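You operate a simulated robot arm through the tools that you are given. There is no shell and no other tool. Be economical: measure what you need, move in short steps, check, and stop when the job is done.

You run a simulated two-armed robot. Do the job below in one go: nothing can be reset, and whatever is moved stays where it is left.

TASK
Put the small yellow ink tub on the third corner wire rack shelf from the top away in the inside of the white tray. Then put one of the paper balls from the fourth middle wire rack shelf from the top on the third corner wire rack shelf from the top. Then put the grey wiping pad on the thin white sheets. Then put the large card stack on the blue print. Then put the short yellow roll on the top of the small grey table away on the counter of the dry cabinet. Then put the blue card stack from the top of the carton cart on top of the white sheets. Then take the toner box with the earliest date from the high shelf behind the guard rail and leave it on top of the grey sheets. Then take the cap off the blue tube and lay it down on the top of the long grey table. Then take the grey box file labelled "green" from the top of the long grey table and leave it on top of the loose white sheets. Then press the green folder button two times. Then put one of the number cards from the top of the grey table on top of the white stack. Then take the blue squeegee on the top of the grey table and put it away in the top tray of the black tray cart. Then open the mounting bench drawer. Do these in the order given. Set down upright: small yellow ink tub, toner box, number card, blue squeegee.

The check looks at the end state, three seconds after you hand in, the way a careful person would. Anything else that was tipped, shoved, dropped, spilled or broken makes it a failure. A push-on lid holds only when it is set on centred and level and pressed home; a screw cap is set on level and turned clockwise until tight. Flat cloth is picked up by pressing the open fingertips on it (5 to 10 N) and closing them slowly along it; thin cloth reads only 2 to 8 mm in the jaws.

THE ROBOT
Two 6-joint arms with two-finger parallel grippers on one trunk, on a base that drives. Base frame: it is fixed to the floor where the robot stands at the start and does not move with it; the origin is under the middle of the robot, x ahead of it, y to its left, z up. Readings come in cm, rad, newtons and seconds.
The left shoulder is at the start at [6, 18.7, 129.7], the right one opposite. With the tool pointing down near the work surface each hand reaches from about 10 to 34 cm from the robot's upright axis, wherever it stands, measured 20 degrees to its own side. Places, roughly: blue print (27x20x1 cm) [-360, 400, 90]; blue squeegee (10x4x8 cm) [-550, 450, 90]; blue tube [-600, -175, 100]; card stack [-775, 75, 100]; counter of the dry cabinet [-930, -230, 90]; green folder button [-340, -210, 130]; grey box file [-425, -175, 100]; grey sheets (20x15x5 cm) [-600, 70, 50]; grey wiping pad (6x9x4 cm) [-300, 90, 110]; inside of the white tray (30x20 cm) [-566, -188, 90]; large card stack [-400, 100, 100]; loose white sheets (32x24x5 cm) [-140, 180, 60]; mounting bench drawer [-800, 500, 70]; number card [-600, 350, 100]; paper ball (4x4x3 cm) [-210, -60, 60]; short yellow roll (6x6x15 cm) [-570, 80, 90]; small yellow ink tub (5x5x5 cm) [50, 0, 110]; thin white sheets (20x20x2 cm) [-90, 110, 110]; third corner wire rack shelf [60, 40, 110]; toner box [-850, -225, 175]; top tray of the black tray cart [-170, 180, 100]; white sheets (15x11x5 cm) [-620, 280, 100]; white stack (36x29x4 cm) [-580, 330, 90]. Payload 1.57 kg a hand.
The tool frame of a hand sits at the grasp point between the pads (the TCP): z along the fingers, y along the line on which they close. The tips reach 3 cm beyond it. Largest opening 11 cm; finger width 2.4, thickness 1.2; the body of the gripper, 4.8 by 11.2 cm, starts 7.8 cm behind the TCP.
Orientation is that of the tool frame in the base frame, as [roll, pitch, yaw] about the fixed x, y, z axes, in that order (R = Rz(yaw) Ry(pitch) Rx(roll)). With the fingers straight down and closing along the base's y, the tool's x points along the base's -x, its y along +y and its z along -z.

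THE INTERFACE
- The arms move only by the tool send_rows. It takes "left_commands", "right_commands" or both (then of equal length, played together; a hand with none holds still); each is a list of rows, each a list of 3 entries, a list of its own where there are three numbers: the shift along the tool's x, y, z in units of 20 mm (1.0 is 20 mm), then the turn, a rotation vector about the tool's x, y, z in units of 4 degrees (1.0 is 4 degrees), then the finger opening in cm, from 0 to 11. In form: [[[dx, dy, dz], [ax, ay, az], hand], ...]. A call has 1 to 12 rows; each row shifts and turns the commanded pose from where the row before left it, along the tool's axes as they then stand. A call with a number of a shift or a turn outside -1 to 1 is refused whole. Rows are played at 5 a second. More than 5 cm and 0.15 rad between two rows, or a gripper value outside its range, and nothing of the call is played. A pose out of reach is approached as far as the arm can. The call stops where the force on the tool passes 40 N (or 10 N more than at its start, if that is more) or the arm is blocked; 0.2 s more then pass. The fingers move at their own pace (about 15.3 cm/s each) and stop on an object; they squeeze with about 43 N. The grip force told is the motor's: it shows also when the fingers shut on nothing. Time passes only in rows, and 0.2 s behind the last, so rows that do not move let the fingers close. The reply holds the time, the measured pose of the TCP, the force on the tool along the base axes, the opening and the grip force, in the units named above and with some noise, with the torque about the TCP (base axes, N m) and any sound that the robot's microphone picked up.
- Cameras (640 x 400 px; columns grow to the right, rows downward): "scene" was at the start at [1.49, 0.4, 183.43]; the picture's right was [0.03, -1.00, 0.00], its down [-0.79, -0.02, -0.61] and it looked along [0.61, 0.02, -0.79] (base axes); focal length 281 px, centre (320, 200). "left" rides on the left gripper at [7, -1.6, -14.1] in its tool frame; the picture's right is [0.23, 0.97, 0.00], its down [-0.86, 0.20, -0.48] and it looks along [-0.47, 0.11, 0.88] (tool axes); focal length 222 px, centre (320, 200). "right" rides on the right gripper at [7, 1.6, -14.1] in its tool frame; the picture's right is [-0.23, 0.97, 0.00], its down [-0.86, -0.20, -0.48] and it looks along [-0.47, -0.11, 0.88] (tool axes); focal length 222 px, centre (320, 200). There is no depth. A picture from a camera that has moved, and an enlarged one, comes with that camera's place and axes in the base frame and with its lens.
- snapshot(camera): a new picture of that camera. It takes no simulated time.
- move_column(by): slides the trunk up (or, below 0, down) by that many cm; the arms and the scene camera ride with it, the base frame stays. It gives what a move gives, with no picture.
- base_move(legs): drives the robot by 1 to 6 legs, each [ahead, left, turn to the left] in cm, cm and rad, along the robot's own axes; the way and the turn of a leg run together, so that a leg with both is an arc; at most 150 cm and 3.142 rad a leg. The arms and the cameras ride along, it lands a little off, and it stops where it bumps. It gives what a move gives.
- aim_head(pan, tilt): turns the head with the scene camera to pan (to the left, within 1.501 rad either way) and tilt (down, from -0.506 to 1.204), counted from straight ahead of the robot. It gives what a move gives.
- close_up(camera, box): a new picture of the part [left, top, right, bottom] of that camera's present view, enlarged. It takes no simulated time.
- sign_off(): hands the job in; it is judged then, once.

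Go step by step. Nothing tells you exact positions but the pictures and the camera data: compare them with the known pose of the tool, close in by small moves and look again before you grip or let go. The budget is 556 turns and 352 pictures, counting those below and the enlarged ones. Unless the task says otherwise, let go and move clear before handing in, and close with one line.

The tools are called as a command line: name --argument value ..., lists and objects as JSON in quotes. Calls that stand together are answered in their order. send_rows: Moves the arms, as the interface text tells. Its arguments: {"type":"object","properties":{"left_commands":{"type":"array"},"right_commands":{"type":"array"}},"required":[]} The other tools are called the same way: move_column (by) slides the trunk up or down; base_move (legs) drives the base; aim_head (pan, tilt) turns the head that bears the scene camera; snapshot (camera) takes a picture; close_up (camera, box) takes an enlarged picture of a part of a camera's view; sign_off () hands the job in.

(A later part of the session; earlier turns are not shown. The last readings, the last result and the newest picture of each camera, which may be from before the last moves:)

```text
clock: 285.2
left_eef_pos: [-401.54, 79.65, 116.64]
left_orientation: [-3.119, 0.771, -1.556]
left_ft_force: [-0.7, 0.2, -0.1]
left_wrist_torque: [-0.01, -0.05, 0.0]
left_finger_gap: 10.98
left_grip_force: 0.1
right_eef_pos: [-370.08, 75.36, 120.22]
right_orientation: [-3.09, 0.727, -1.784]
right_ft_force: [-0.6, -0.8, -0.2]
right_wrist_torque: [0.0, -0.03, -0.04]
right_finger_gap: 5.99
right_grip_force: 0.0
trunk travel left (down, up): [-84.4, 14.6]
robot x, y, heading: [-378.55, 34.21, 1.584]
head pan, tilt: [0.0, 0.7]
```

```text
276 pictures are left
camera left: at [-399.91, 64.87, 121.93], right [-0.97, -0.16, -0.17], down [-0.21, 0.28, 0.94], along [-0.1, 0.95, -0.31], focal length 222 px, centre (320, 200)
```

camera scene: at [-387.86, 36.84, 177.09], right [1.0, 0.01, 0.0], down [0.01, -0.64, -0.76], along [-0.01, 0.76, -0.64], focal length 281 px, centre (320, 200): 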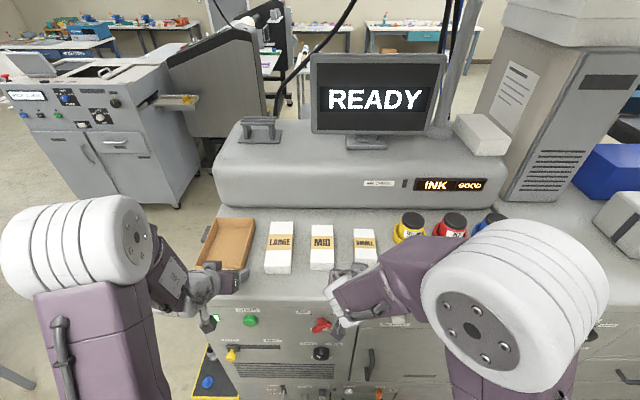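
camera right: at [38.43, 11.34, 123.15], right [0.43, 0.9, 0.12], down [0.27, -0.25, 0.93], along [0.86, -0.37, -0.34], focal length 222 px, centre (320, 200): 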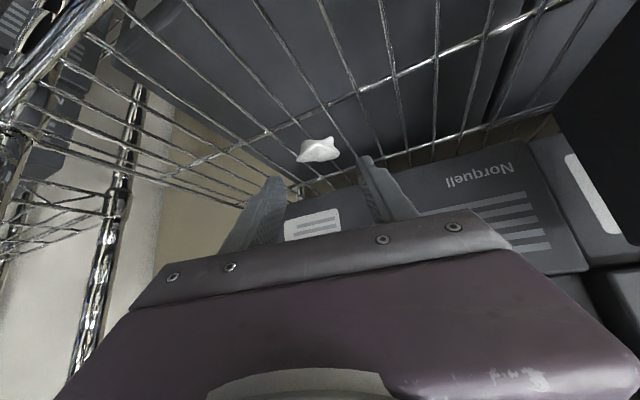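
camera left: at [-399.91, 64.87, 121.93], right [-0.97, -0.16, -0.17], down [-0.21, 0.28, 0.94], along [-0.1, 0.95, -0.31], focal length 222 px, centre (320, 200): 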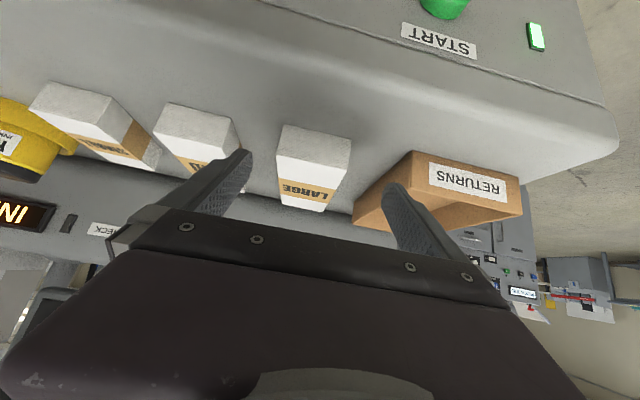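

Now aligned. Approaching with fingers wide open.

send_rows --left_commands '[[[-0.35, 0, 0.9], [0, 0, 0], 11], [[-0.35, 0, 0.9], [0, 0, 0], 11], [[-0.35, 0, 0.9], [0, 0, 0], 11], [[-0.35, 0, 0.9], [0, 0, 0], 11], [[-0.3, 0, 0.9], [0, 0, 0], 11], [[-0.3, 0, 0.9], [0, 0, 0], 11]]'

snapshot --camera "left"

close_up --camera "scene" --box '[200, 200, 380, 310]'

```text
clock: 286.6
left_eef_pos: [-401.46, 90.1, 111.56]
left_orientation: [-3.122, 0.768, -1.56]
left_ft_force: [-0.1, 0.0, -0.4]
left_wrist_torque: [0.03, 0.0, -0.01]
left_finger_gap: 11.02
left_grip_force: 0.0
left hand out of reach, approached as far as the arm can: row 2
right_eef_pos: [-369.55, 75.44, 120.07]
right_orientation: [-3.094, 0.723, -1.788]
right_ft_force: [0.7, 0.6, 0.2]
right_wrist_torque: [0.01, 0.03, -0.02]
right_finger_gap: 6.0
right_grip_force: 0.1
trunk travel left (down, up): [-84.4, 14.6]
robot x, y, heading: [-378.86, 34.34, 1.588]
head pan, tilt: [0.0, 0.7]
```

```text
275 pictures are left
camera left: at [-399.85, 75.23, 116.93], right [-0.97, -0.16, -0.17], down [-0.21, 0.28, 0.94], along [-0.1, 0.95, -0.31], focal length 222 px, centre (320, 200)
```

left: 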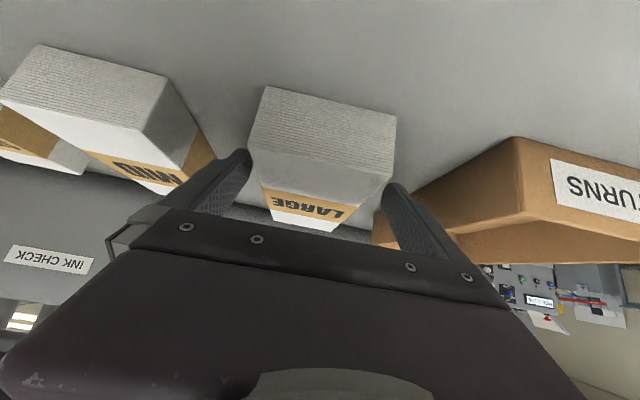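

```text
3.56 times, centred on (290, 255) of scene
camera zoom: at [-378.42, 37.01, 177.09], right [1.0, 0.01, 0.0], down [0.01, -0.64, -0.76], along [-0.01, 0.76, -0.64], focal length 1001 px, centre (427, 4)
```

zoom: 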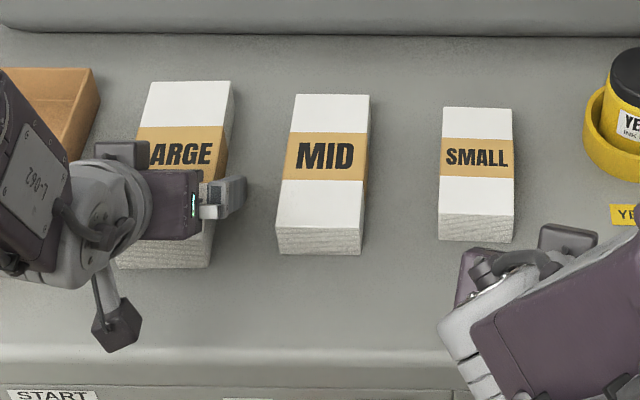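

The stack is nearer than thought: near face y≈85.5, surface z≈107.5, centre ≈[-401.5,93.5,109.7]. Fingers already flank it; go 2.5 cm further and close.

send_rows --left_commands '[[[-0.45, 0, 0.44], [0, 0, 0], 11], [[-0.4, 0, 0.46], [0, 0, 0], 11], [[0, 0, 0], [0, 0, 0], 9], [[0, 0, 0], [0, 0, 0], 6], [[0, 0, 0], [0, 0, 0], 6]]'

snapshot --camera "left"

```text
clock: 287.8
left_eef_pos: [-401.39, 92.48, 111.6]
left_orientation: [-3.125, 0.771, -1.561]
left_ft_force: [1.2, -0.7, -0.9]
left_wrist_torque: [0.04, 0.08, 0.06]
left_finger_gap: 7.37
left_grip_force: 43.1
right_eef_pos: [-369.59, 75.27, 120.15]
right_orientation: [-3.093, 0.724, -1.786]
right_ft_force: [1.0, -0.4, 0.0]
right_wrist_torque: [0.0, 0.01, 0.03]
right_finger_gap: 6.0
right_grip_force: 0.0
trunk travel left (down, up): [-84.4, 14.6]
robot x, y, heading: [-378.33, 34.35, 1.586]
head pan, tilt: [0.0, 0.7]
```

```text
273 pictures are left
camera left: at [-399.8, 77.61, 116.81], right [-0.97, -0.16, -0.17], down [-0.21, 0.28, 0.94], along [-0.1, 0.95, -0.31], focal length 222 px, centre (320, 200)
```

left: 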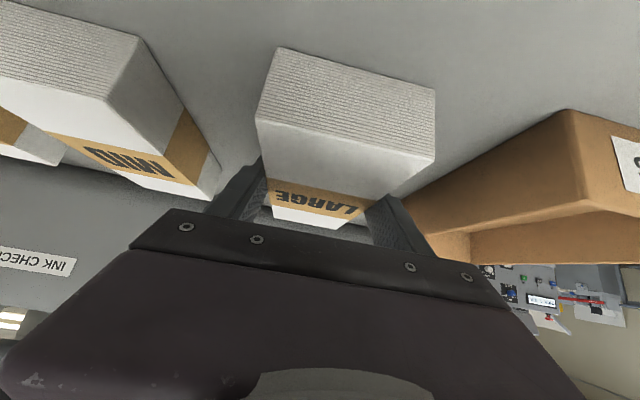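

Gripped at 7.4 cm. Lift and look toward the area behind the press.

move_column --by 13

base_move --legs '[[-16, 0, 0]]'

aim_head --pan 0.35 --tilt 0.25

snapshot --camera "scene"

snapshot --camera "left"

```text
clock: 289.4
left_eef_pos: [-401.26, 92.61, 124.54]
left_orientation: [-3.122, 0.768, -1.561]
left_ft_force: [-0.1, 0.1, -3.9]
left_wrist_torque: [-0.04, 0.01, -0.02]
left_finger_gap: 7.39
left_grip_force: 42.7
right_eef_pos: [-369.69, 75.45, 133.1]
right_orientation: [-3.094, 0.724, -1.786]
right_ft_force: [-0.7, -0.1, -1.1]
right_wrist_torque: [0.01, 0.0, 0.01]
right_finger_gap: 6.03
right_grip_force: 0.0
trunk travel left (down, up): [-97.4, 1.6]
robot x, y, heading: [-378.61, 34.33, 1.587]
head pan, tilt: [0.0, 0.7]
```

```text
clock: 290.8
left_eef_pos: [-401.1, 76.96, 124.22]
left_orientation: [-3.124, 0.766, -1.563]
left_ft_force: [-0.1, 0.9, -3.4]
left_wrist_torque: [-0.06, 0.01, 0.0]
left_finger_gap: 7.35
left_grip_force: 43.3
right_eef_pos: [-369.34, 59.74, 133.1]
right_orientation: [-3.092, 0.72, -1.786]
right_ft_force: [-0.4, 0.4, -0.7]
right_wrist_torque: [-0.03, 0.02, 0.0]
right_finger_gap: 6.01
right_grip_force: 0.1
trunk travel left (down, up): [-97.4, 1.6]
robot x, y, heading: [-378.19, 18.15, 1.584]
head pan, tilt: [0.0, 0.7]
```

```text
clock: 291.7
left_eef_pos: [-401.11, 76.6, 124.48]
left_orientation: [-3.121, 0.77, -1.563]
left_ft_force: [-0.6, -0.1, -3.2]
left_wrist_torque: [-0.04, 0.04, 0.01]
left_finger_gap: 7.38
left_grip_force: 42.2
right_eef_pos: [-369.44, 59.34, 133.27]
right_orientation: [-3.094, 0.726, -1.789]
right_ft_force: [0.0, -0.4, 0.8]
right_wrist_torque: [-0.01, -0.02, 0.0]
right_finger_gap: 5.98
right_grip_force: 0.0
trunk travel left (down, up): [-97.4, 1.6]
robot x, y, heading: [-378.16, 18.26, 1.581]
head pan, tilt: [0.351, 0.25]
```

```text
272 pictures are left
camera scene: at [-381.57, 21.08, 194.16], right [0.94, 0.35, 0.0], down [0.09, -0.23, -0.97], along [-0.34, 0.91, -0.25], focal length 281 px, centre (320, 200)
```

scene: 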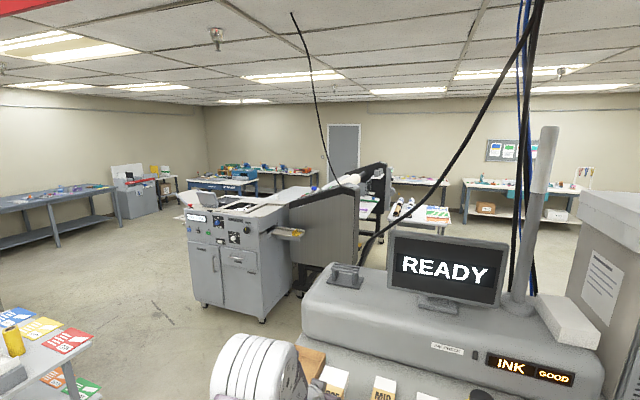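

```text
271 pictures are left
camera left: at [-399.52, 61.64, 129.82], right [-0.97, -0.16, -0.17], down [-0.21, 0.28, 0.94], along [-0.1, 0.95, -0.31], focal length 222 px, centre (320, 200)
```

left: 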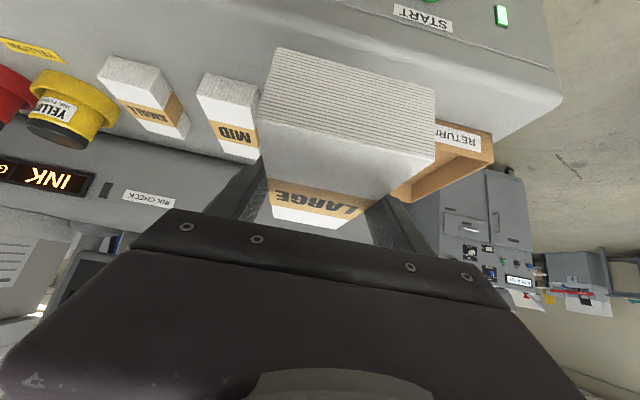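

The stack is held well. I strafe left to x≈-468 and look up the gap between the press and the next machine.

base_move --legs '[[0, 92, 0]]'

aim_head --pan -0.1 --tilt 0.45

snapshot --camera "scene"

```text
clock: 296.5
left_eef_pos: [-492.81, 75.61, 124.49]
left_orientation: [-3.125, 0.769, -1.564]
left_ft_force: [-0.4, 0.7, -3.5]
left_wrist_torque: [-0.04, -0.01, 0.0]
left_finger_gap: 7.37
left_grip_force: 42.8
right_eef_pos: [-461.09, 58.31, 133.16]
right_orientation: [-3.094, 0.725, -1.791]
right_ft_force: [0.0, -0.8, -0.4]
right_wrist_torque: [-0.03, 0.01, 0.0]
right_finger_gap: 5.98
right_grip_force: 0.0
trunk travel left (down, up): [-97.4, 1.6]
robot x, y, heading: [-469.96, 16.92, 1.582]
head pan, tilt: [0.351, 0.25]
```

```text
clock: 297.4
left_eef_pos: [-493.0, 75.77, 124.28]
left_orientation: [-3.122, 0.77, -1.563]
left_ft_force: [0.1, 0.6, -2.9]
left_wrist_torque: [-0.06, -0.02, -0.02]
left_finger_gap: 7.35
left_grip_force: 42.9
right_eef_pos: [-461.33, 58.43, 133.18]
right_orientation: [-3.094, 0.724, -1.791]
right_ft_force: [-0.4, 0.0, -0.9]
right_wrist_torque: [0.0, 0.04, 0.0]
right_finger_gap: 5.99
right_grip_force: 0.0
trunk travel left (down, up): [-97.4, 1.6]
robot x, y, heading: [-470.14, 16.85, 1.581]
head pan, tilt: [-0.099, 0.45]
```

```text
270 pictures are left
camera scene: at [-469.38, 20.68, 192.31], right [1.0, -0.09, 0.0], down [-0.04, -0.43, -0.9], along [0.08, 0.9, -0.44], focal length 281 px, centre (320, 200)
```

scene: 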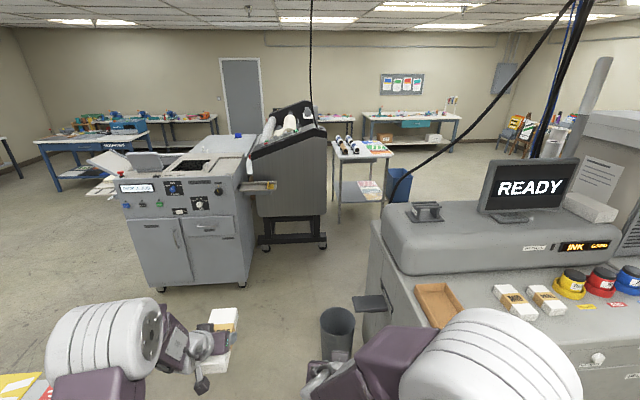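

I see the way: west of the black bin (at about [-443,160]), then behind the press to the print table (front edge y≈345). Driving in steps.

base_move --legs '[[0, 0, -0.011], [0, 22, 0], [100, 0, 0], [95, 0, 0], [0, -60, 0]]'

aim_head --pan -0.3 --tilt 0.55

snapshot --camera "scene"

```text
clock: 309.4
left_eef_pos: [-510.94, 271.82, 125.42]
left_orientation: [-3.118, 0.799, -1.563]
left_ft_force: [-7.7, -5.9, 12.1]
left_wrist_torque: [-0.74, -0.3, -0.48]
left_finger_gap: 7.37
left_grip_force: 43.0
right_eef_pos: [-479.17, 253.47, 133.24]
right_orientation: [-3.089, 0.726, -1.801]
right_ft_force: [-0.3, -0.1, -0.2]
right_wrist_torque: [-0.05, -0.05, -0.04]
right_finger_gap: 5.98
right_grip_force: 0.0
trunk travel left (down, up): [-97.4, 1.6]
robot x, y, heading: [-488.41, 212.6, 1.572]
head pan, tilt: [-0.099, 0.45]
stopped in leg 5: the force on the tool passed its limit (the readings are from after the stop); the commanded pose is now the measured one
```

```text
clock: 310.2
left_eef_pos: [-510.72, 271.69, 125.56]
left_orientation: [-3.118, 0.798, -1.566]
left_ft_force: [-9.7, 2.4, 15.4]
left_wrist_torque: [-0.46, -0.35, -0.14]
left_finger_gap: 7.37
left_grip_force: 42.8
right_eef_pos: [-478.93, 253.42, 133.24]
right_orientation: [-3.093, 0.725, -1.803]
right_ft_force: [-0.1, -0.8, -0.7]
right_wrist_torque: [0.0, 0.02, -0.02]
right_finger_gap: 6.01
right_grip_force: 0.1
trunk travel left (down, up): [-97.4, 1.6]
robot x, y, heading: [-488.29, 212.52, 1.572]
head pan, tilt: [-0.3, 0.55]
```

```text
269 pictures are left
camera scene: at [-485.82, 215.19, 191.42], right [0.95, -0.3, 0.0], down [-0.15, -0.5, -0.85], along [0.25, 0.81, -0.52], focal length 281 px, centre (320, 200)
```

scene: 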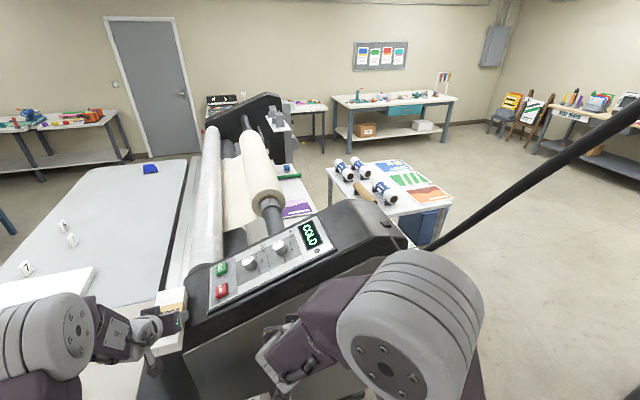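

The card stack brushed the laminator at my left front. I back off and turn to face +x so the hands keep clear, then go on.

base_move --legs '[[-8, 0, 0], [0, 0, -1.57], [0, 6, 0], [50, 0, 0]]'

aim_head --pan 0.6 --tilt 0.5

snapshot --camera "scene"

snapshot --camera "left"

```text
clock: 311.9
left_eef_pos: [-507.47, 265.7, 126.25]
left_orientation: [-3.111, 0.823, -1.611]
left_ft_force: [-3.6, -2.5, 5.4]
left_wrist_torque: [0.18, -0.29, -0.08]
left_finger_gap: 7.37
left_grip_force: 43.0
right_eef_pos: [-476.69, 244.94, 133.15]
right_orientation: [-3.091, 0.725, -1.86]
right_ft_force: [-0.1, -0.2, 0.3]
right_wrist_torque: [-0.03, -0.03, -0.05]
right_finger_gap: 6.01
right_grip_force: 0.1
trunk travel left (down, up): [-97.4, 1.6]
robot x, y, heading: [-488.62, 204.32, 1.511]
head pan, tilt: [-0.3, 0.55]
stopped in leg 2: the force on the tool passed its limit (the readings are from after the stop); the commanded pose is now the measured one
```

```text
clock: 313.1
left_eef_pos: [-507.41, 265.73, 126.21]
left_orientation: [-3.114, 0.823, -1.613]
left_ft_force: [-6.5, 2.0, 7.3]
left_wrist_torque: [0.4, -0.3, 0.27]
left_finger_gap: 7.36
left_grip_force: 43.0
right_eef_pos: [-476.46, 244.94, 133.34]
right_orientation: [-3.093, 0.727, -1.858]
right_ft_force: [-0.3, 0.6, 0.4]
right_wrist_torque: [-0.01, 0.0, 0.03]
right_finger_gap: 5.98
right_grip_force: 0.0
trunk travel left (down, up): [-97.4, 1.6]
robot x, y, heading: [-487.88, 204.66, 1.508]
head pan, tilt: [0.6, 0.499]
```

```text
268 pictures are left
camera scene: at [-493.51, 206.53, 191.86], right [0.86, 0.51, 0.0], down [0.25, -0.41, -0.88], along [-0.45, 0.75, -0.48], focal length 281 px, centre (320, 200)
```

scene: 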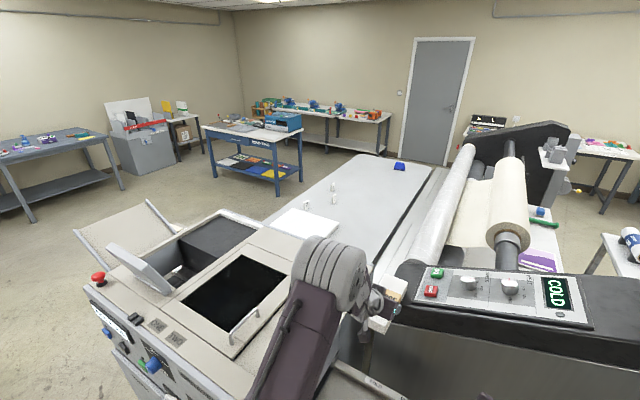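

```text
267 pictures are left
camera left: at [-506.66, 250.47, 130.77], right [-0.98, -0.09, -0.18], down [-0.2, 0.24, 0.95], along [-0.04, 0.97, -0.26], focal length 222 px, centre (320, 200)
```

left: 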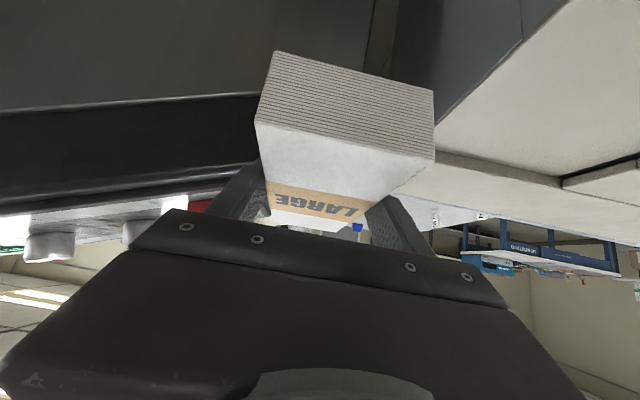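

The stack sits in the gap between two machines; I must back straight out before turning.

base_move --legs '[[0, 1.5, 0], [-40, 3, 0]]'

snapshot --camera "left"

aim_head --pan -0.2 --tilt 0.6

snapshot --camera "scene"

```text
clock: 316.0
left_eef_pos: [-513.91, 226.52, 125.89]
left_orientation: [-3.117, 0.818, -1.621]
left_ft_force: [-0.2, -0.1, -4.6]
left_wrist_torque: [-0.03, 0.03, -0.02]
left_finger_gap: 7.36
left_grip_force: 43.0
right_eef_pos: [-483.18, 205.88, 133.11]
right_orientation: [-3.092, 0.722, -1.864]
right_ft_force: [1.0, 0.6, 0.4]
right_wrist_torque: [0.0, 0.05, -0.01]
right_finger_gap: 6.01
right_grip_force: 0.1
trunk travel left (down, up): [-97.4, 1.6]
robot x, y, heading: [-495.25, 165.08, 1.508]
head pan, tilt: [0.6, 0.499]
```

```text
266 pictures are left
camera left: at [-513.25, 211.43, 130.6], right [-0.98, -0.09, -0.18], down [-0.2, 0.25, 0.95], along [-0.04, 0.96, -0.26], focal length 222 px, centre (320, 200)
```

left: 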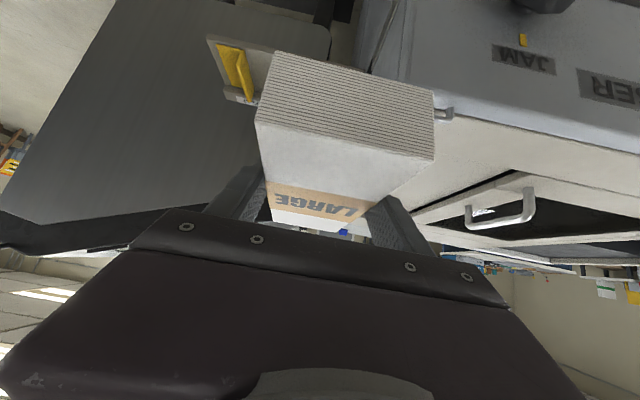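

```text
clock: 317.1
left_eef_pos: [-513.76, 226.35, 126.18]
left_orientation: [-3.115, 0.818, -1.618]
left_ft_force: [-0.1, -0.3, -3.5]
left_wrist_torque: [-0.05, -0.02, 0.02]
left_finger_gap: 7.38
left_grip_force: 42.7
right_eef_pos: [-483.21, 205.53, 133.09]
right_orientation: [-3.096, 0.724, -1.864]
right_ft_force: [0.5, 0.3, 0.1]
right_wrist_torque: [0.01, 0.01, 0.0]
right_finger_gap: 6.0
right_grip_force: 0.0
trunk travel left (down, up): [-97.4, 1.6]
robot x, y, heading: [-495.26, 165.23, 1.508]
head pan, tilt: [-0.201, 0.6]
```

```text
265 pictures are left
camera scene: at [-493.35, 167.94, 190.95], right [0.97, -0.26, 0.0], down [-0.15, -0.55, -0.82], along [0.22, 0.8, -0.57], focal length 281 px, centre (320, 200)
```

scene: 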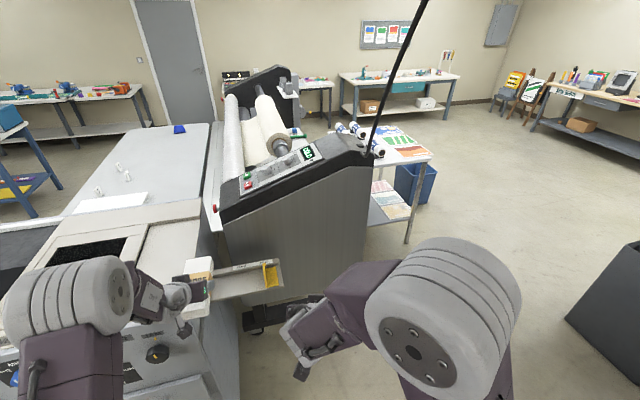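

I'll back to the open area at y≈115, turn to face +x there, and then strafe up past the bin.

base_move --legs '[[-50, -6, 0], [0, 0, -1.508], [-8, 0, 0], [0, 90, 0]]'

aim_head --pan 0.3 --tilt 0.6

snapshot --camera "scene"

```text
clock: 323.3
left_eef_pos: [-436.86, 144.83, 125.09]
left_orientation: [-3.117, 0.781, -3.004]
left_ft_force: [-12.3, -1.0, 0.8]
left_wrist_torque: [-0.18, -0.08, -0.44]
left_finger_gap: 7.39
left_grip_force: 42.7
right_eef_pos: [-450.86, 110.8, 133.16]
right_orientation: [-3.094, 0.724, 3.026]
right_ft_force: [1.3, 0.0, -0.3]
right_wrist_torque: [-0.02, 0.05, 0.02]
right_finger_gap: 6.0
right_grip_force: 0.0
trunk travel left (down, up): [-97.4, 1.6]
robot x, y, heading: [-492.63, 115.31, 0.117]
head pan, tilt: [-0.201, 0.6]
stopped in leg 2: the force on the tool passed its limit (the readings are from after the stop); the commanded pose is now the measured one
```

```text
clock: 324.2
left_eef_pos: [-436.74, 144.8, 125.16]
left_orientation: [-3.116, 0.786, -3.004]
left_ft_force: [-11.6, 0.7, -9.7]
left_wrist_torque: [0.13, 0.94, -0.27]
left_finger_gap: 7.36
left_grip_force: 42.8
right_eef_pos: [-450.96, 110.69, 133.18]
right_orientation: [-3.092, 0.726, 3.028]
right_ft_force: [-0.4, 0.6, 0.0]
right_wrist_torque: [-0.01, 0.01, 0.01]
right_finger_gap: 6.0
right_grip_force: 0.1
trunk travel left (down, up): [-97.4, 1.6]
robot x, y, heading: [-492.43, 115.11, 0.11]
head pan, tilt: [0.3, 0.6]
```

```text
264 pictures are left
camera scene: at [-490.66, 118.46, 190.95], right [0.4, -0.92, 0.0], down [-0.52, -0.23, -0.83], along [0.76, 0.33, -0.56], focal length 281 px, centre (320, 200)
```

scene: 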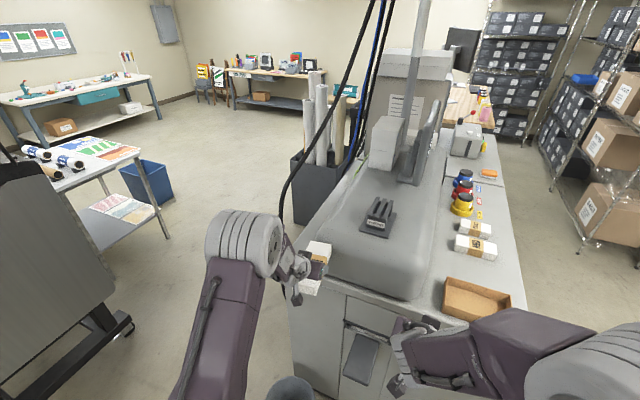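

The stack touched the press hood; I back 12 cm and strafe up.

base_move --legs '[[-13, 1.5, 0], [0, 0, -0.11], [0, 45, 0], [0, 42, 0]]'

snapshot --camera "scene"

snapshot --camera "left"

```text
clock: 330.6
left_eef_pos: [-447.3, 225.45, 125.23]
left_orientation: [-3.121, 0.784, -3.116]
left_ft_force: [-0.1, -0.3, -3.6]
left_wrist_torque: [-0.02, 0.04, 0.01]
left_finger_gap: 7.37
left_grip_force: 43.2
right_eef_pos: [-465.16, 192.98, 133.08]
right_orientation: [-3.096, 0.725, 2.918]
right_ft_force: [1.2, 0.1, 0.2]
right_wrist_torque: [0.04, -0.01, 0.03]
right_finger_gap: 6.0
right_grip_force: 0.1
trunk travel left (down, up): [-97.4, 1.6]
robot x, y, heading: [-506.11, 202.27, 0.007]
head pan, tilt: [0.3, 0.6]
```

```text
263 pictures are left
camera scene: at [-503.7, 204.93, 190.95], right [0.3, -0.95, 0.0], down [-0.54, -0.17, -0.83], along [0.79, 0.25, -0.56], focal length 281 px, centre (320, 200)
```

scene: 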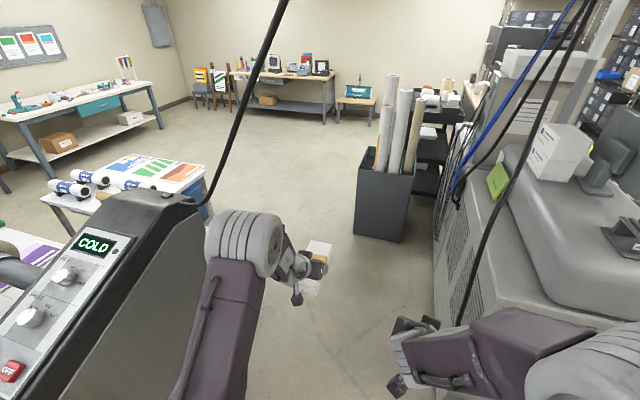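

```text
262 pictures are left
camera left: at [-462.18, 223.66, 130.29], right [-0.17, 0.97, -0.18], down [0.26, 0.22, 0.94], along [0.95, 0.12, -0.29], focal length 222 px, centre (320, 200)
```

left: 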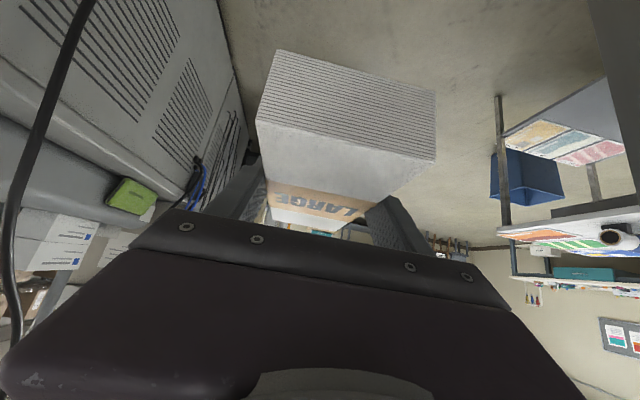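

Clear way ahead along +x. I go to x≈-388, then strafe toward the print table.

base_move --legs '[[116, 0, 0], [0, 45, 0], [0, 0, 1.57]]'

aim_head --pan 0.0 --tilt 0.6

snapshot --camera "scene"

```text
clock: 342.6
left_eef_pos: [-413.86, 307.38, 125.34]
left_orientation: [-3.118, 0.786, -1.538]
left_ft_force: [1.0, -0.1, -2.9]
left_wrist_torque: [-0.02, 0.0, 0.01]
left_finger_gap: 7.36
left_grip_force: 43.4
right_eef_pos: [-381.55, 289.73, 133.07]
right_orientation: [-3.095, 0.724, -1.789]
right_ft_force: [-0.1, -0.2, 0.1]
right_wrist_torque: [0.06, -0.01, 0.05]
right_finger_gap: 6.0
right_grip_force: 0.0
trunk travel left (down, up): [-97.4, 1.6]
robot x, y, heading: [-390.31, 248.57, 1.578]
head pan, tilt: [0.3, 0.6]
```

```text
clock: 343.4
left_eef_pos: [-413.95, 307.28, 125.2]
left_orientation: [-3.117, 0.786, -1.538]
left_ft_force: [-0.1, -0.2, -4.1]
left_wrist_torque: [-0.04, -0.01, 0.01]
left_finger_gap: 7.37
left_grip_force: 42.9
right_eef_pos: [-381.57, 289.56, 133.09]
right_orientation: [-3.093, 0.723, -1.791]
right_ft_force: [0.2, -0.3, -0.6]
right_wrist_torque: [-0.02, 0.01, 0.02]
right_finger_gap: 5.99
right_grip_force: 0.0
trunk travel left (down, up): [-97.4, 1.6]
robot x, y, heading: [-390.58, 248.71, 1.578]
head pan, tilt: [0.0, 0.6]
```

```text
261 pictures are left
camera scene: at [-390.53, 251.59, 190.95], right [1.0, 0.01, 0.0], down [0.01, -0.57, -0.82], along [-0.01, 0.82, -0.57], focal length 281 px, centre (320, 200)
```

scene: 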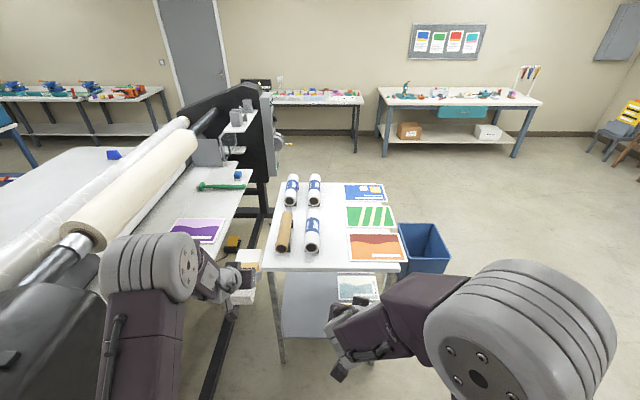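

The blue print lies at the table's far corner, about [-362,406,89]. I'll drive around the table's east side to its north side and face -y.

base_move --legs '[[22, 0, 0], [0, -145, 0], [110, 0, 0], [95, 0, 0], [0, 0, 3.136], [0, -70, 0]]'

aim_head --pan -0.5 --tilt 0.6

snapshot --camera "scene"

```text
clock: 372.5
left_eef_pos: [-296.77, 417.04, 124.99]
left_orientation: [-3.117, 0.785, 1.615]
left_ft_force: [-0.1, -0.1, -4.1]
left_wrist_torque: [0.07, 0.04, -0.03]
left_finger_gap: 7.36
left_grip_force: 42.6
right_eef_pos: [-329.3, 434.43, 133.28]
right_orientation: [-3.091, 0.725, 1.364]
right_ft_force: [-0.3, -1.2, 0.8]
right_wrist_torque: [-0.01, 0.02, -0.02]
right_finger_gap: 5.98
right_grip_force: 0.1
trunk travel left (down, up): [-97.4, 1.6]
robot x, y, heading: [-320.74, 475.77, -1.551]
head pan, tilt: [0.0, 0.6]
```

```text
clock: 373.4
left_eef_pos: [-296.96, 416.84, 125.2]
left_orientation: [-3.118, 0.788, 1.61]
left_ft_force: [-0.3, -0.3, -4.0]
left_wrist_torque: [0.06, -0.01, -0.01]
left_finger_gap: 7.38
left_grip_force: 43.9
right_eef_pos: [-329.54, 434.27, 133.19]
right_orientation: [-3.096, 0.723, 1.361]
right_ft_force: [-0.4, -0.6, 0.4]
right_wrist_torque: [0.01, 0.02, -0.05]
right_finger_gap: 6.0
right_grip_force: 0.0
trunk travel left (down, up): [-97.4, 1.6]
robot x, y, heading: [-320.94, 475.52, -1.55]
head pan, tilt: [-0.499, 0.6]
```

```text
260 pictures are left
camera scene: at [-325.04, 473.85, 190.95], right [-0.89, 0.46, 0.0], down [0.26, 0.5, -0.82], along [-0.38, -0.73, -0.57], focal length 281 px, centre (320, 200)
```

scene: 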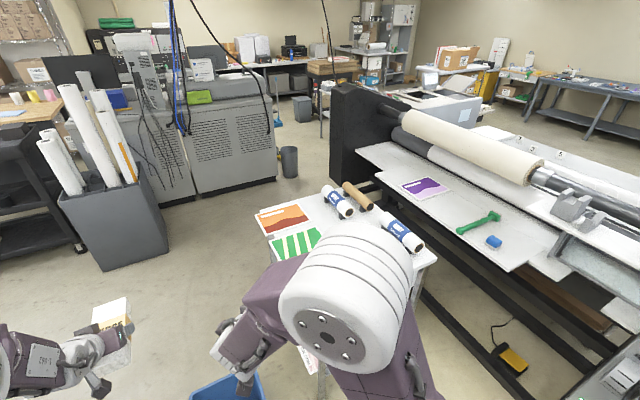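

base_move --legs '[[0, 0, -0.02], [0, -62, 0]]'

aim_head --pan 0.1 --tilt 0.8

snapshot --camera "scene"

snapshot --camera "left"

```text
clock: 377.2
left_eef_pos: [-360.32, 416.58, 125.16]
left_orientation: [-3.116, 0.784, 1.591]
left_ft_force: [0.1, -0.4, -4.5]
left_wrist_torque: [0.05, 0.01, -0.02]
left_finger_gap: 7.37
left_grip_force: 43.4
right_eef_pos: [-392.57, 434.64, 133.12]
right_orientation: [-3.091, 0.725, 1.34]
right_ft_force: [0.0, -0.1, -1.3]
right_wrist_torque: [0.02, 0.0, -0.01]
right_finger_gap: 6.0
right_grip_force: 0.1
trunk travel left (down, up): [-97.4, 1.6]
robot x, y, heading: [-383.34, 475.52, -1.575]
head pan, tilt: [-0.499, 0.6]
```

```text
clock: 378.2
left_eef_pos: [-360.61, 416.67, 125.19]
left_orientation: [-3.119, 0.786, 1.591]
left_ft_force: [-0.4, 0.0, -2.7]
left_wrist_torque: [0.06, -0.01, -0.01]
left_finger_gap: 7.36
left_grip_force: 43.1
right_eef_pos: [-392.88, 434.8, 133.09]
right_orientation: [-3.094, 0.723, 1.339]
right_ft_force: [-0.8, -0.2, -0.1]
right_wrist_torque: [0.0, 0.0, 0.0]
right_finger_gap: 5.98
right_grip_force: 0.0
trunk travel left (down, up): [-97.4, 1.6]
robot x, y, heading: [-383.23, 475.57, -1.574]
head pan, tilt: [0.099, 0.799]
```

```text
259 pictures are left
camera scene: at [-382.46, 473.82, 189.26], right [-1.0, -0.1, 0.0], down [-0.07, 0.71, -0.7], along [0.07, -0.69, -0.72], focal length 281 px, centre (320, 200)
```

scene: 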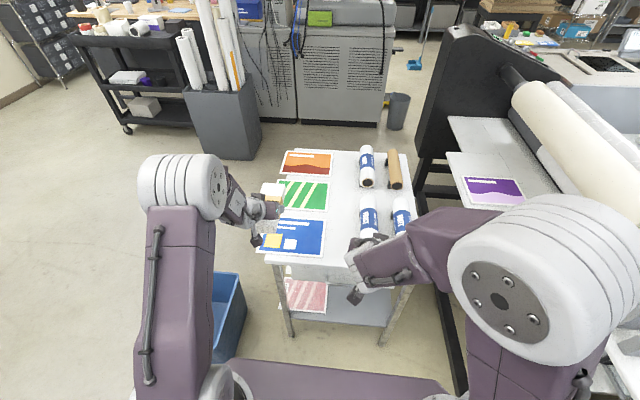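

```text
258 pictures are left
camera left: at [-362.15, 431.48, 130.25], right [0.97, 0.16, -0.18], down [0.22, -0.27, 0.94], along [0.11, -0.95, -0.29], focal length 222 px, centre (320, 200)
```

left: 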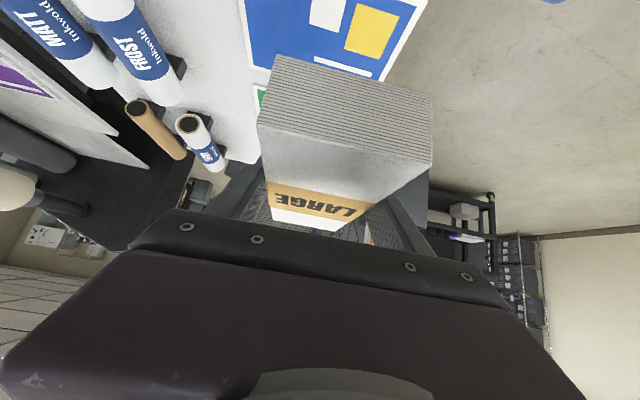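

Blue print centre ≈[-364,401], x -377..-351, y 391..411. I line up the base, raise the right hand a bit, and then lower the trunk.

base_move --legs '[[0, -3.6, 0], [13.5, 0, 0]]'

send_rows --right_commands '[[[-0.7, 0, -0.7], [0, 0, 0], 6], [[-0.7, 0, -0.7], [0, 0, 0], 6], [[-0.7, 0, -0.7], [0, 0, 0], 6], [[-0.7, 0, -0.7], [0, 0, 0], 6], [[-0.7, 0, -0.7], [0, 0, 0], 6]]'

move_column --by -22

snapshot --camera "left"

snapshot --camera "scene"

```text
clock: 380.0
left_eef_pos: [-364.25, 403.49, 125.32]
left_orientation: [-3.117, 0.789, 1.588]
left_ft_force: [0.1, 2.1, -2.6]
left_wrist_torque: [0.01, -0.05, -0.01]
left_finger_gap: 7.34
left_grip_force: 43.6
right_eef_pos: [-396.43, 421.54, 133.28]
right_orientation: [-3.095, 0.727, 1.338]
right_ft_force: [0.2, -0.1, 0.5]
right_wrist_torque: [-0.05, 0.02, 0.0]
right_finger_gap: 6.0
right_grip_force: 0.1
trunk travel left (down, up): [-97.4, 1.6]
robot x, y, heading: [-386.62, 462.68, -1.573]
head pan, tilt: [0.099, 0.799]
```

```text
clock: 381.2
left_eef_pos: [-364.11, 403.22, 125.2]
left_orientation: [-3.118, 0.785, 1.59]
left_ft_force: [-0.3, 0.6, -3.6]
left_wrist_torque: [0.04, 0.01, 0.0]
left_finger_gap: 7.36
left_grip_force: 43.0
right_eef_pos: [-396.11, 420.7, 142.99]
right_orientation: [-3.091, 0.723, 1.338]
right_ft_force: [0.7, 0.4, 0.0]
right_wrist_torque: [-0.02, -0.01, -0.01]
right_finger_gap: 5.99
right_grip_force: 0.1
trunk travel left (down, up): [-97.4, 1.6]
robot x, y, heading: [-386.53, 462.29, -1.572]
head pan, tilt: [0.099, 0.799]
```

```text
clock: 383.5
left_eef_pos: [-364.23, 403.14, 103.11]
left_orientation: [-3.118, 0.786, 1.591]
left_ft_force: [0.0, 0.9, -3.4]
left_wrist_torque: [0.07, 0.0, -0.02]
left_finger_gap: 7.37
left_grip_force: 43.2
right_eef_pos: [-396.18, 420.45, 120.98]
right_orientation: [-3.096, 0.724, 1.34]
right_ft_force: [-0.6, -0.2, 0.1]
right_wrist_torque: [-0.02, -0.01, 0.0]
right_finger_gap: 5.98
right_grip_force: 0.1
trunk travel left (down, up): [-75.4, 23.6]
robot x, y, heading: [-386.97, 462.33, -1.577]
head pan, tilt: [0.099, 0.799]
```

```text
257 pictures are left
camera left: at [-365.73, 417.94, 108.24], right [0.97, 0.16, -0.18], down [0.22, -0.27, 0.94], along [0.11, -0.95, -0.29], focal length 222 px, centre (320, 200)
```

left: 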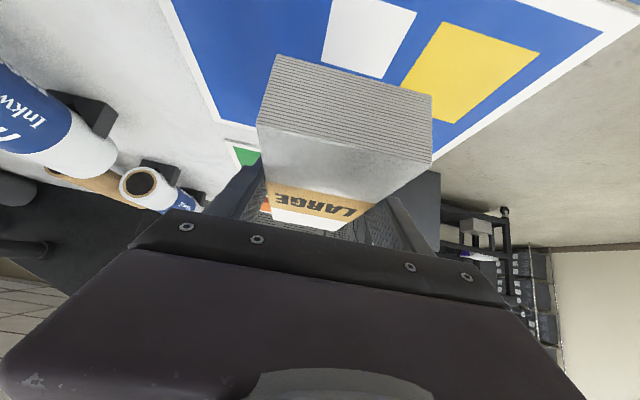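

```text
256 pictures are left
camera scene: at [-386.01, 460.27, 167.27], right [-1.0, -0.1, 0.0], down [-0.07, 0.71, -0.7], along [0.07, -0.69, -0.72], focal length 281 px, centre (320, 200)
```

scene: 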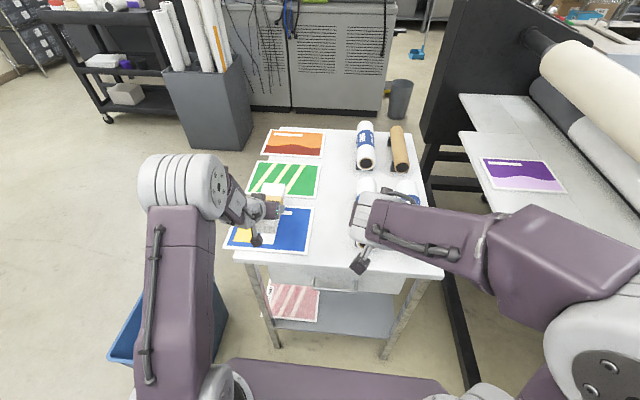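

move_column --by -8

snapshot --camera "left"

```text
clock: 384.6
left_eef_pos: [-364.21, 402.6, 96.68]
left_orientation: [-3.12, 0.822, 1.586]
left_ft_force: [-1.0, 7.6, 22.6]
left_wrist_torque: [1.21, -0.9, 0.37]
left_finger_gap: 7.38
left_grip_force: 42.7
right_eef_pos: [-396.4, 420.68, 113.23]
right_orientation: [-3.097, 0.725, 1.336]
right_ft_force: [0.1, 0.0, 0.0]
right_wrist_torque: [0.02, -0.03, 0.02]
right_finger_gap: 6.01
right_grip_force: 0.0
trunk travel left (down, up): [-67.6, 31.4]
robot x, y, heading: [-386.89, 462.39, -1.575]
head pan, tilt: [0.099, 0.799]
stopped: the force on the tool passed its limit (the readings are from after the stop); the commanded pose is now the measured one
```

```text
255 pictures are left
camera left: at [-365.7, 417.55, 101.18], right [0.97, 0.16, -0.18], down [0.21, -0.23, 0.95], along [0.11, -0.96, -0.26], focal length 222 px, centre (320, 200)
```

left: 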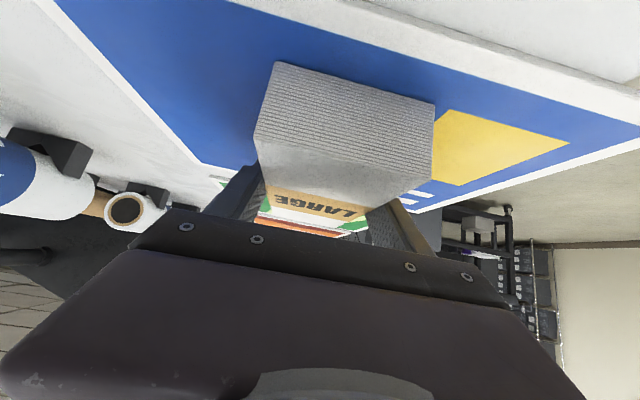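

Contact. I level the stack back (tool pitch) before release.

send_rows --left_commands '[[[0, 0, 0], [0, 0.4, 0], 6], [[0, 0, 0], [0, 0.3, 0], 6], [[0, 0, 0], [0, 0, 0], 6]]'

move_column --by -0.3

snapshot --camera "left"

```text
clock: 385.4
left_eef_pos: [-364.26, 402.38, 96.66]
left_orientation: [-3.121, 0.771, 1.585]
left_ft_force: [2.7, -5.2, 23.0]
left_wrist_torque: [-0.79, -1.1, -0.13]
left_finger_gap: 7.38
left_grip_force: 43.1
right_eef_pos: [-396.31, 420.72, 113.32]
right_orientation: [-3.096, 0.727, 1.338]
right_ft_force: [-0.4, 0.1, 0.2]
right_wrist_torque: [0.02, 0.02, -0.02]
right_finger_gap: 6.03
right_grip_force: 0.1
trunk travel left (down, up): [-67.6, 31.4]
robot x, y, heading: [-387.08, 462.07, -1.577]
head pan, tilt: [0.099, 0.799]
```

```text
clock: 385.9
left_eef_pos: [-364.27, 402.43, 96.58]
left_orientation: [-3.12, 0.777, 1.586]
left_ft_force: [3.1, -4.4, 37.2]
left_wrist_torque: [0.23, -1.23, 0.29]
left_finger_gap: 7.34
left_grip_force: 43.2
right_eef_pos: [-396.33, 420.82, 113.09]
right_orientation: [-3.096, 0.728, 1.336]
right_ft_force: [-0.3, -0.9, 1.2]
right_wrist_torque: [-0.01, -0.04, 0.05]
right_finger_gap: 6.02
right_grip_force: 0.0
trunk travel left (down, up): [-67.3, 31.7]
robot x, y, heading: [-386.74, 461.94, -1.578]
head pan, tilt: [0.099, 0.799]
```

```text
254 pictures are left
camera left: at [-365.75, 417.32, 101.74], right [0.97, 0.16, -0.17], down [0.21, -0.27, 0.94], along [0.11, -0.95, -0.3], focal length 222 px, centre (320, 200)
```

left: 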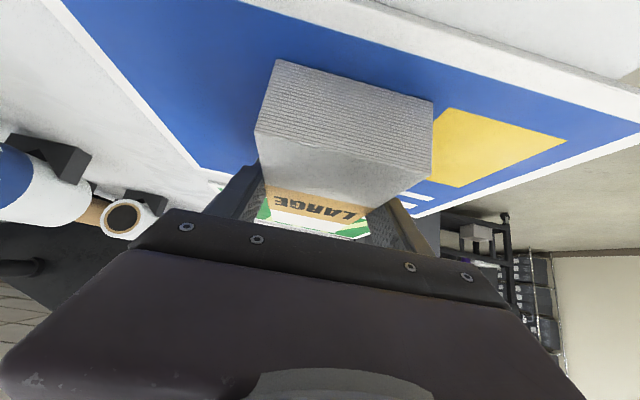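

Flat contact now. Release and raise.

move_column --by 0.4

send_rows --left_commands '[[[0, 0, 0], [0, 0, 0], 7.6], [[0, 0, 0], [0, 0, 0], 8.5], [[0, 0, 0], [0, 0, 0], 10]]'

move_column --by 8

snapshot --camera "left"

```text
clock: 386.4
left_eef_pos: [-364.26, 402.52, 96.45]
left_orientation: [-3.12, 0.767, 1.585]
left_ft_force: [1.5, -5.5, 21.0]
left_wrist_torque: [-1.06, -0.93, -0.2]
left_finger_gap: 7.38
left_grip_force: 42.9
right_eef_pos: [-396.27, 420.73, 113.4]
right_orientation: [-3.096, 0.726, 1.337]
right_ft_force: [-0.2, 0.3, 0.1]
right_wrist_torque: [-0.03, 0.0, 0.02]
right_finger_gap: 6.02
right_grip_force: 0.1
trunk travel left (down, up): [-67.7, 31.3]
robot x, y, heading: [-387.16, 462.61, -1.572]
head pan, tilt: [0.099, 0.799]
```

```text
clock: 387.2
left_eef_pos: [-364.33, 402.57, 96.48]
left_orientation: [-3.122, 0.766, 1.584]
left_ft_force: [-6.4, -1.0, 17.8]
left_wrist_torque: [-0.24, -0.64, -0.23]
left_finger_gap: 9.35
left_grip_force: 0.1
right_eef_pos: [-396.47, 420.82, 113.43]
right_orientation: [-3.098, 0.727, 1.337]
right_ft_force: [0.5, -0.6, 0.4]
right_wrist_torque: [-0.02, -0.03, -0.02]
right_finger_gap: 5.99
right_grip_force: 0.1
trunk travel left (down, up): [-67.7, 31.3]
robot x, y, heading: [-387.12, 462.56, -1.576]
head pan, tilt: [0.099, 0.799]
```

```text
clock: 388.4
left_eef_pos: [-364.16, 402.44, 104.29]
left_orientation: [-3.12, 0.765, 1.588]
left_ft_force: [0.1, 0.2, 0.5]
left_wrist_torque: [-0.02, 0.02, 0.04]
left_finger_gap: 9.98
left_grip_force: 0.0
right_eef_pos: [-396.26, 420.58, 121.32]
right_orientation: [-3.095, 0.725, 1.34]
right_ft_force: [0.0, -0.3, -0.7]
right_wrist_torque: [0.05, 0.03, -0.04]
right_finger_gap: 6.01
right_grip_force: 0.1
trunk travel left (down, up): [-75.7, 23.3]
robot x, y, heading: [-386.5, 462.2, -1.575]
head pan, tilt: [0.099, 0.799]
```

```text
253 pictures are left
camera left: at [-365.65, 417.19, 109.76], right [0.97, 0.17, -0.17], down [0.21, -0.29, 0.93], along [0.11, -0.94, -0.31], focal length 222 px, centre (320, 200)
```

left: 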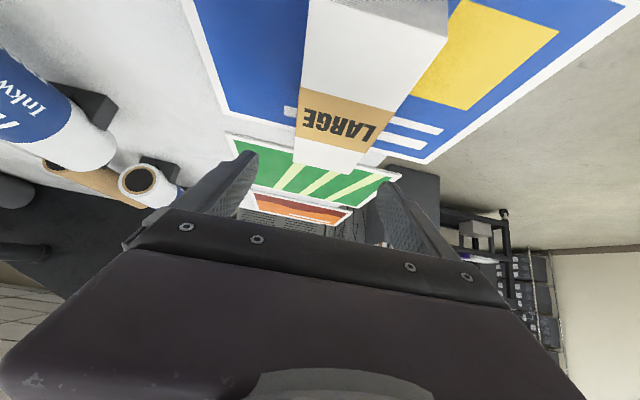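

move_column --by 20

base_move --legs '[[-20, 0, 0]]'

close_up --camera "scene" --box '[220, 140, 400, 280]'

```text
clock: 390.6
left_eef_pos: [-364.09, 402.3, 124.48]
left_orientation: [-3.12, 0.764, 1.586]
left_ft_force: [-0.1, 0.2, 0.0]
left_wrist_torque: [0.05, 0.0, -0.04]
left_finger_gap: 10.02
left_grip_force: 0.1
right_eef_pos: [-396.21, 420.54, 141.38]
right_orientation: [-3.093, 0.725, 1.339]
right_ft_force: [-0.7, 0.6, -0.2]
right_wrist_torque: [-0.02, 0.02, 0.04]
right_finger_gap: 5.99
right_grip_force: 0.2
trunk travel left (down, up): [-95.7, 3.3]
robot x, y, heading: [-386.99, 462.09, -1.573]
head pan, tilt: [0.099, 0.799]
```

```text
clock: 392.2
left_eef_pos: [-364.16, 421.72, 124.09]
left_orientation: [-3.121, 0.762, 1.585]
left_ft_force: [0.3, -1.2, -0.9]
left_wrist_torque: [0.05, 0.02, 0.0]
left_finger_gap: 10.02
left_grip_force: 0.1
right_eef_pos: [-396.19, 439.85, 141.15]
right_orientation: [-3.094, 0.721, 1.339]
right_ft_force: [0.3, -0.6, 0.6]
right_wrist_torque: [0.02, -0.03, -0.03]
right_finger_gap: 5.97
right_grip_force: 0.1
trunk travel left (down, up): [-95.7, 3.3]
robot x, y, heading: [-386.51, 481.68, -1.572]
head pan, tilt: [0.099, 0.799]
```

```text
2.86 times, centred on (310, 210) of scene
camera zoom: at [-385.95, 479.45, 187.52], right [-1.0, -0.1, 0.0], down [-0.07, 0.72, -0.69], along [0.07, -0.69, -0.72], focal length 804 px, centre (349, 171)
```

zoom: 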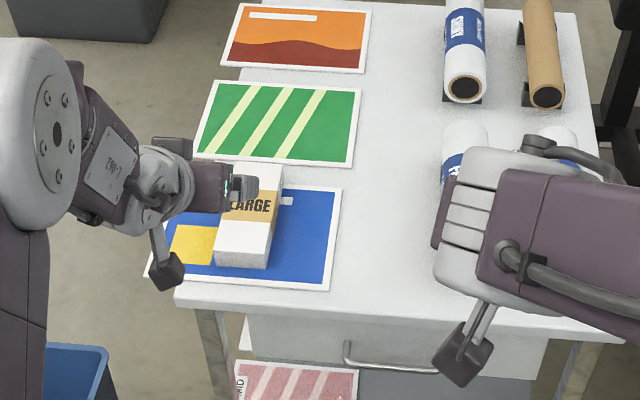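

Large stack is on the blue print. Next the yellow roll: I drive back around, facing the travel direction to keep the hands clear.

base_move --legs '[[0, 143, 0], [100, 0, 0], [92, 0, 0], [0, 0, -1.57], [0, 20, 0], [147, 0, 0]]'

base_move --legs '[[0, 64, 0], [60, 0, 0], [52, 0, 0], [0, 80, 0]]'

aim_head --pan 0.2 --tilt 0.5

snapshot --camera "scene"

```text
clock: 410.6
left_eef_pos: [-268.37, 229.19, 124.1]
left_orientation: [-3.11, 0.746, 0.868]
left_ft_force: [4.4, 3.0, 2.5]
left_wrist_torque: [-0.13, -0.17, 0.32]
left_finger_gap: 10.12
left_grip_force: 0.6
right_eef_pos: [-280.27, 264.87, 141.33]
right_orientation: [-3.094, 0.725, 0.576]
right_ft_force: [0.5, 0.1, -1.3]
right_wrist_torque: [-0.02, 0.03, -0.01]
right_finger_gap: 6.0
right_grip_force: 0.0
trunk travel left (down, up): [-95.7, 3.3]
robot x, y, heading: [-244.91, 288.41, -2.337]
head pan, tilt: [0.099, 0.799]
stopped in leg 4: the force on the tool passed its limit (the readings are from after the stop); the commanded pose is now the measured one
```

```text
clock: 412.2
left_eef_pos: [-258.83, 220.43, 124.14]
left_orientation: [-3.133, 0.737, 0.827]
left_ft_force: [-0.8, 0.6, 0.5]
left_wrist_torque: [-0.02, -0.1, 0.1]
left_finger_gap: 10.61
left_grip_force: 2.5
right_eef_pos: [-270.41, 255.65, 141.14]
right_orientation: [-3.104, 0.721, 0.566]
right_ft_force: [-0.7, 1.2, 0.5]
right_wrist_torque: [-0.04, -0.05, 0.02]
right_finger_gap: 5.99
right_grip_force: 0.2
trunk travel left (down, up): [-95.7, 3.3]
robot x, y, heading: [-234.17, 278.43, -2.342]
head pan, tilt: [0.099, 0.799]
stopped in leg 1: the force on the tool passed its limit (the readings are from after the stop); the commanded pose is now the measured one
```

```text
clock: 413.0
left_eef_pos: [-257.93, 219.54, 123.83]
left_orientation: [-3.123, 0.734, 0.838]
left_ft_force: [-0.4, 0.8, 0.3]
left_wrist_torque: [0.0, 0.01, -0.03]
left_finger_gap: 10.01
left_grip_force: 0.0
right_eef_pos: [-269.6, 254.67, 141.34]
right_orientation: [-3.092, 0.723, 0.574]
right_ft_force: [-0.7, -0.1, 0.2]
right_wrist_torque: [-0.02, 0.02, 0.02]
right_finger_gap: 5.99
right_grip_force: 0.0
trunk travel left (down, up): [-95.7, 3.3]
robot x, y, heading: [-233.98, 278.26, -2.343]
head pan, tilt: [0.201, 0.499]
```

```text
251 pictures are left
camera scene: at [-234.65, 275.03, 190.12], right [-0.84, 0.54, 0.0], down [0.26, 0.4, -0.88], along [-0.47, -0.74, -0.48], focal length 281 px, centre (320, 200)
```

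scene: 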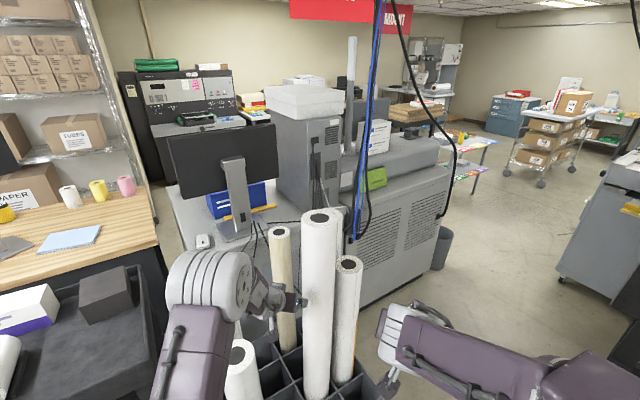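

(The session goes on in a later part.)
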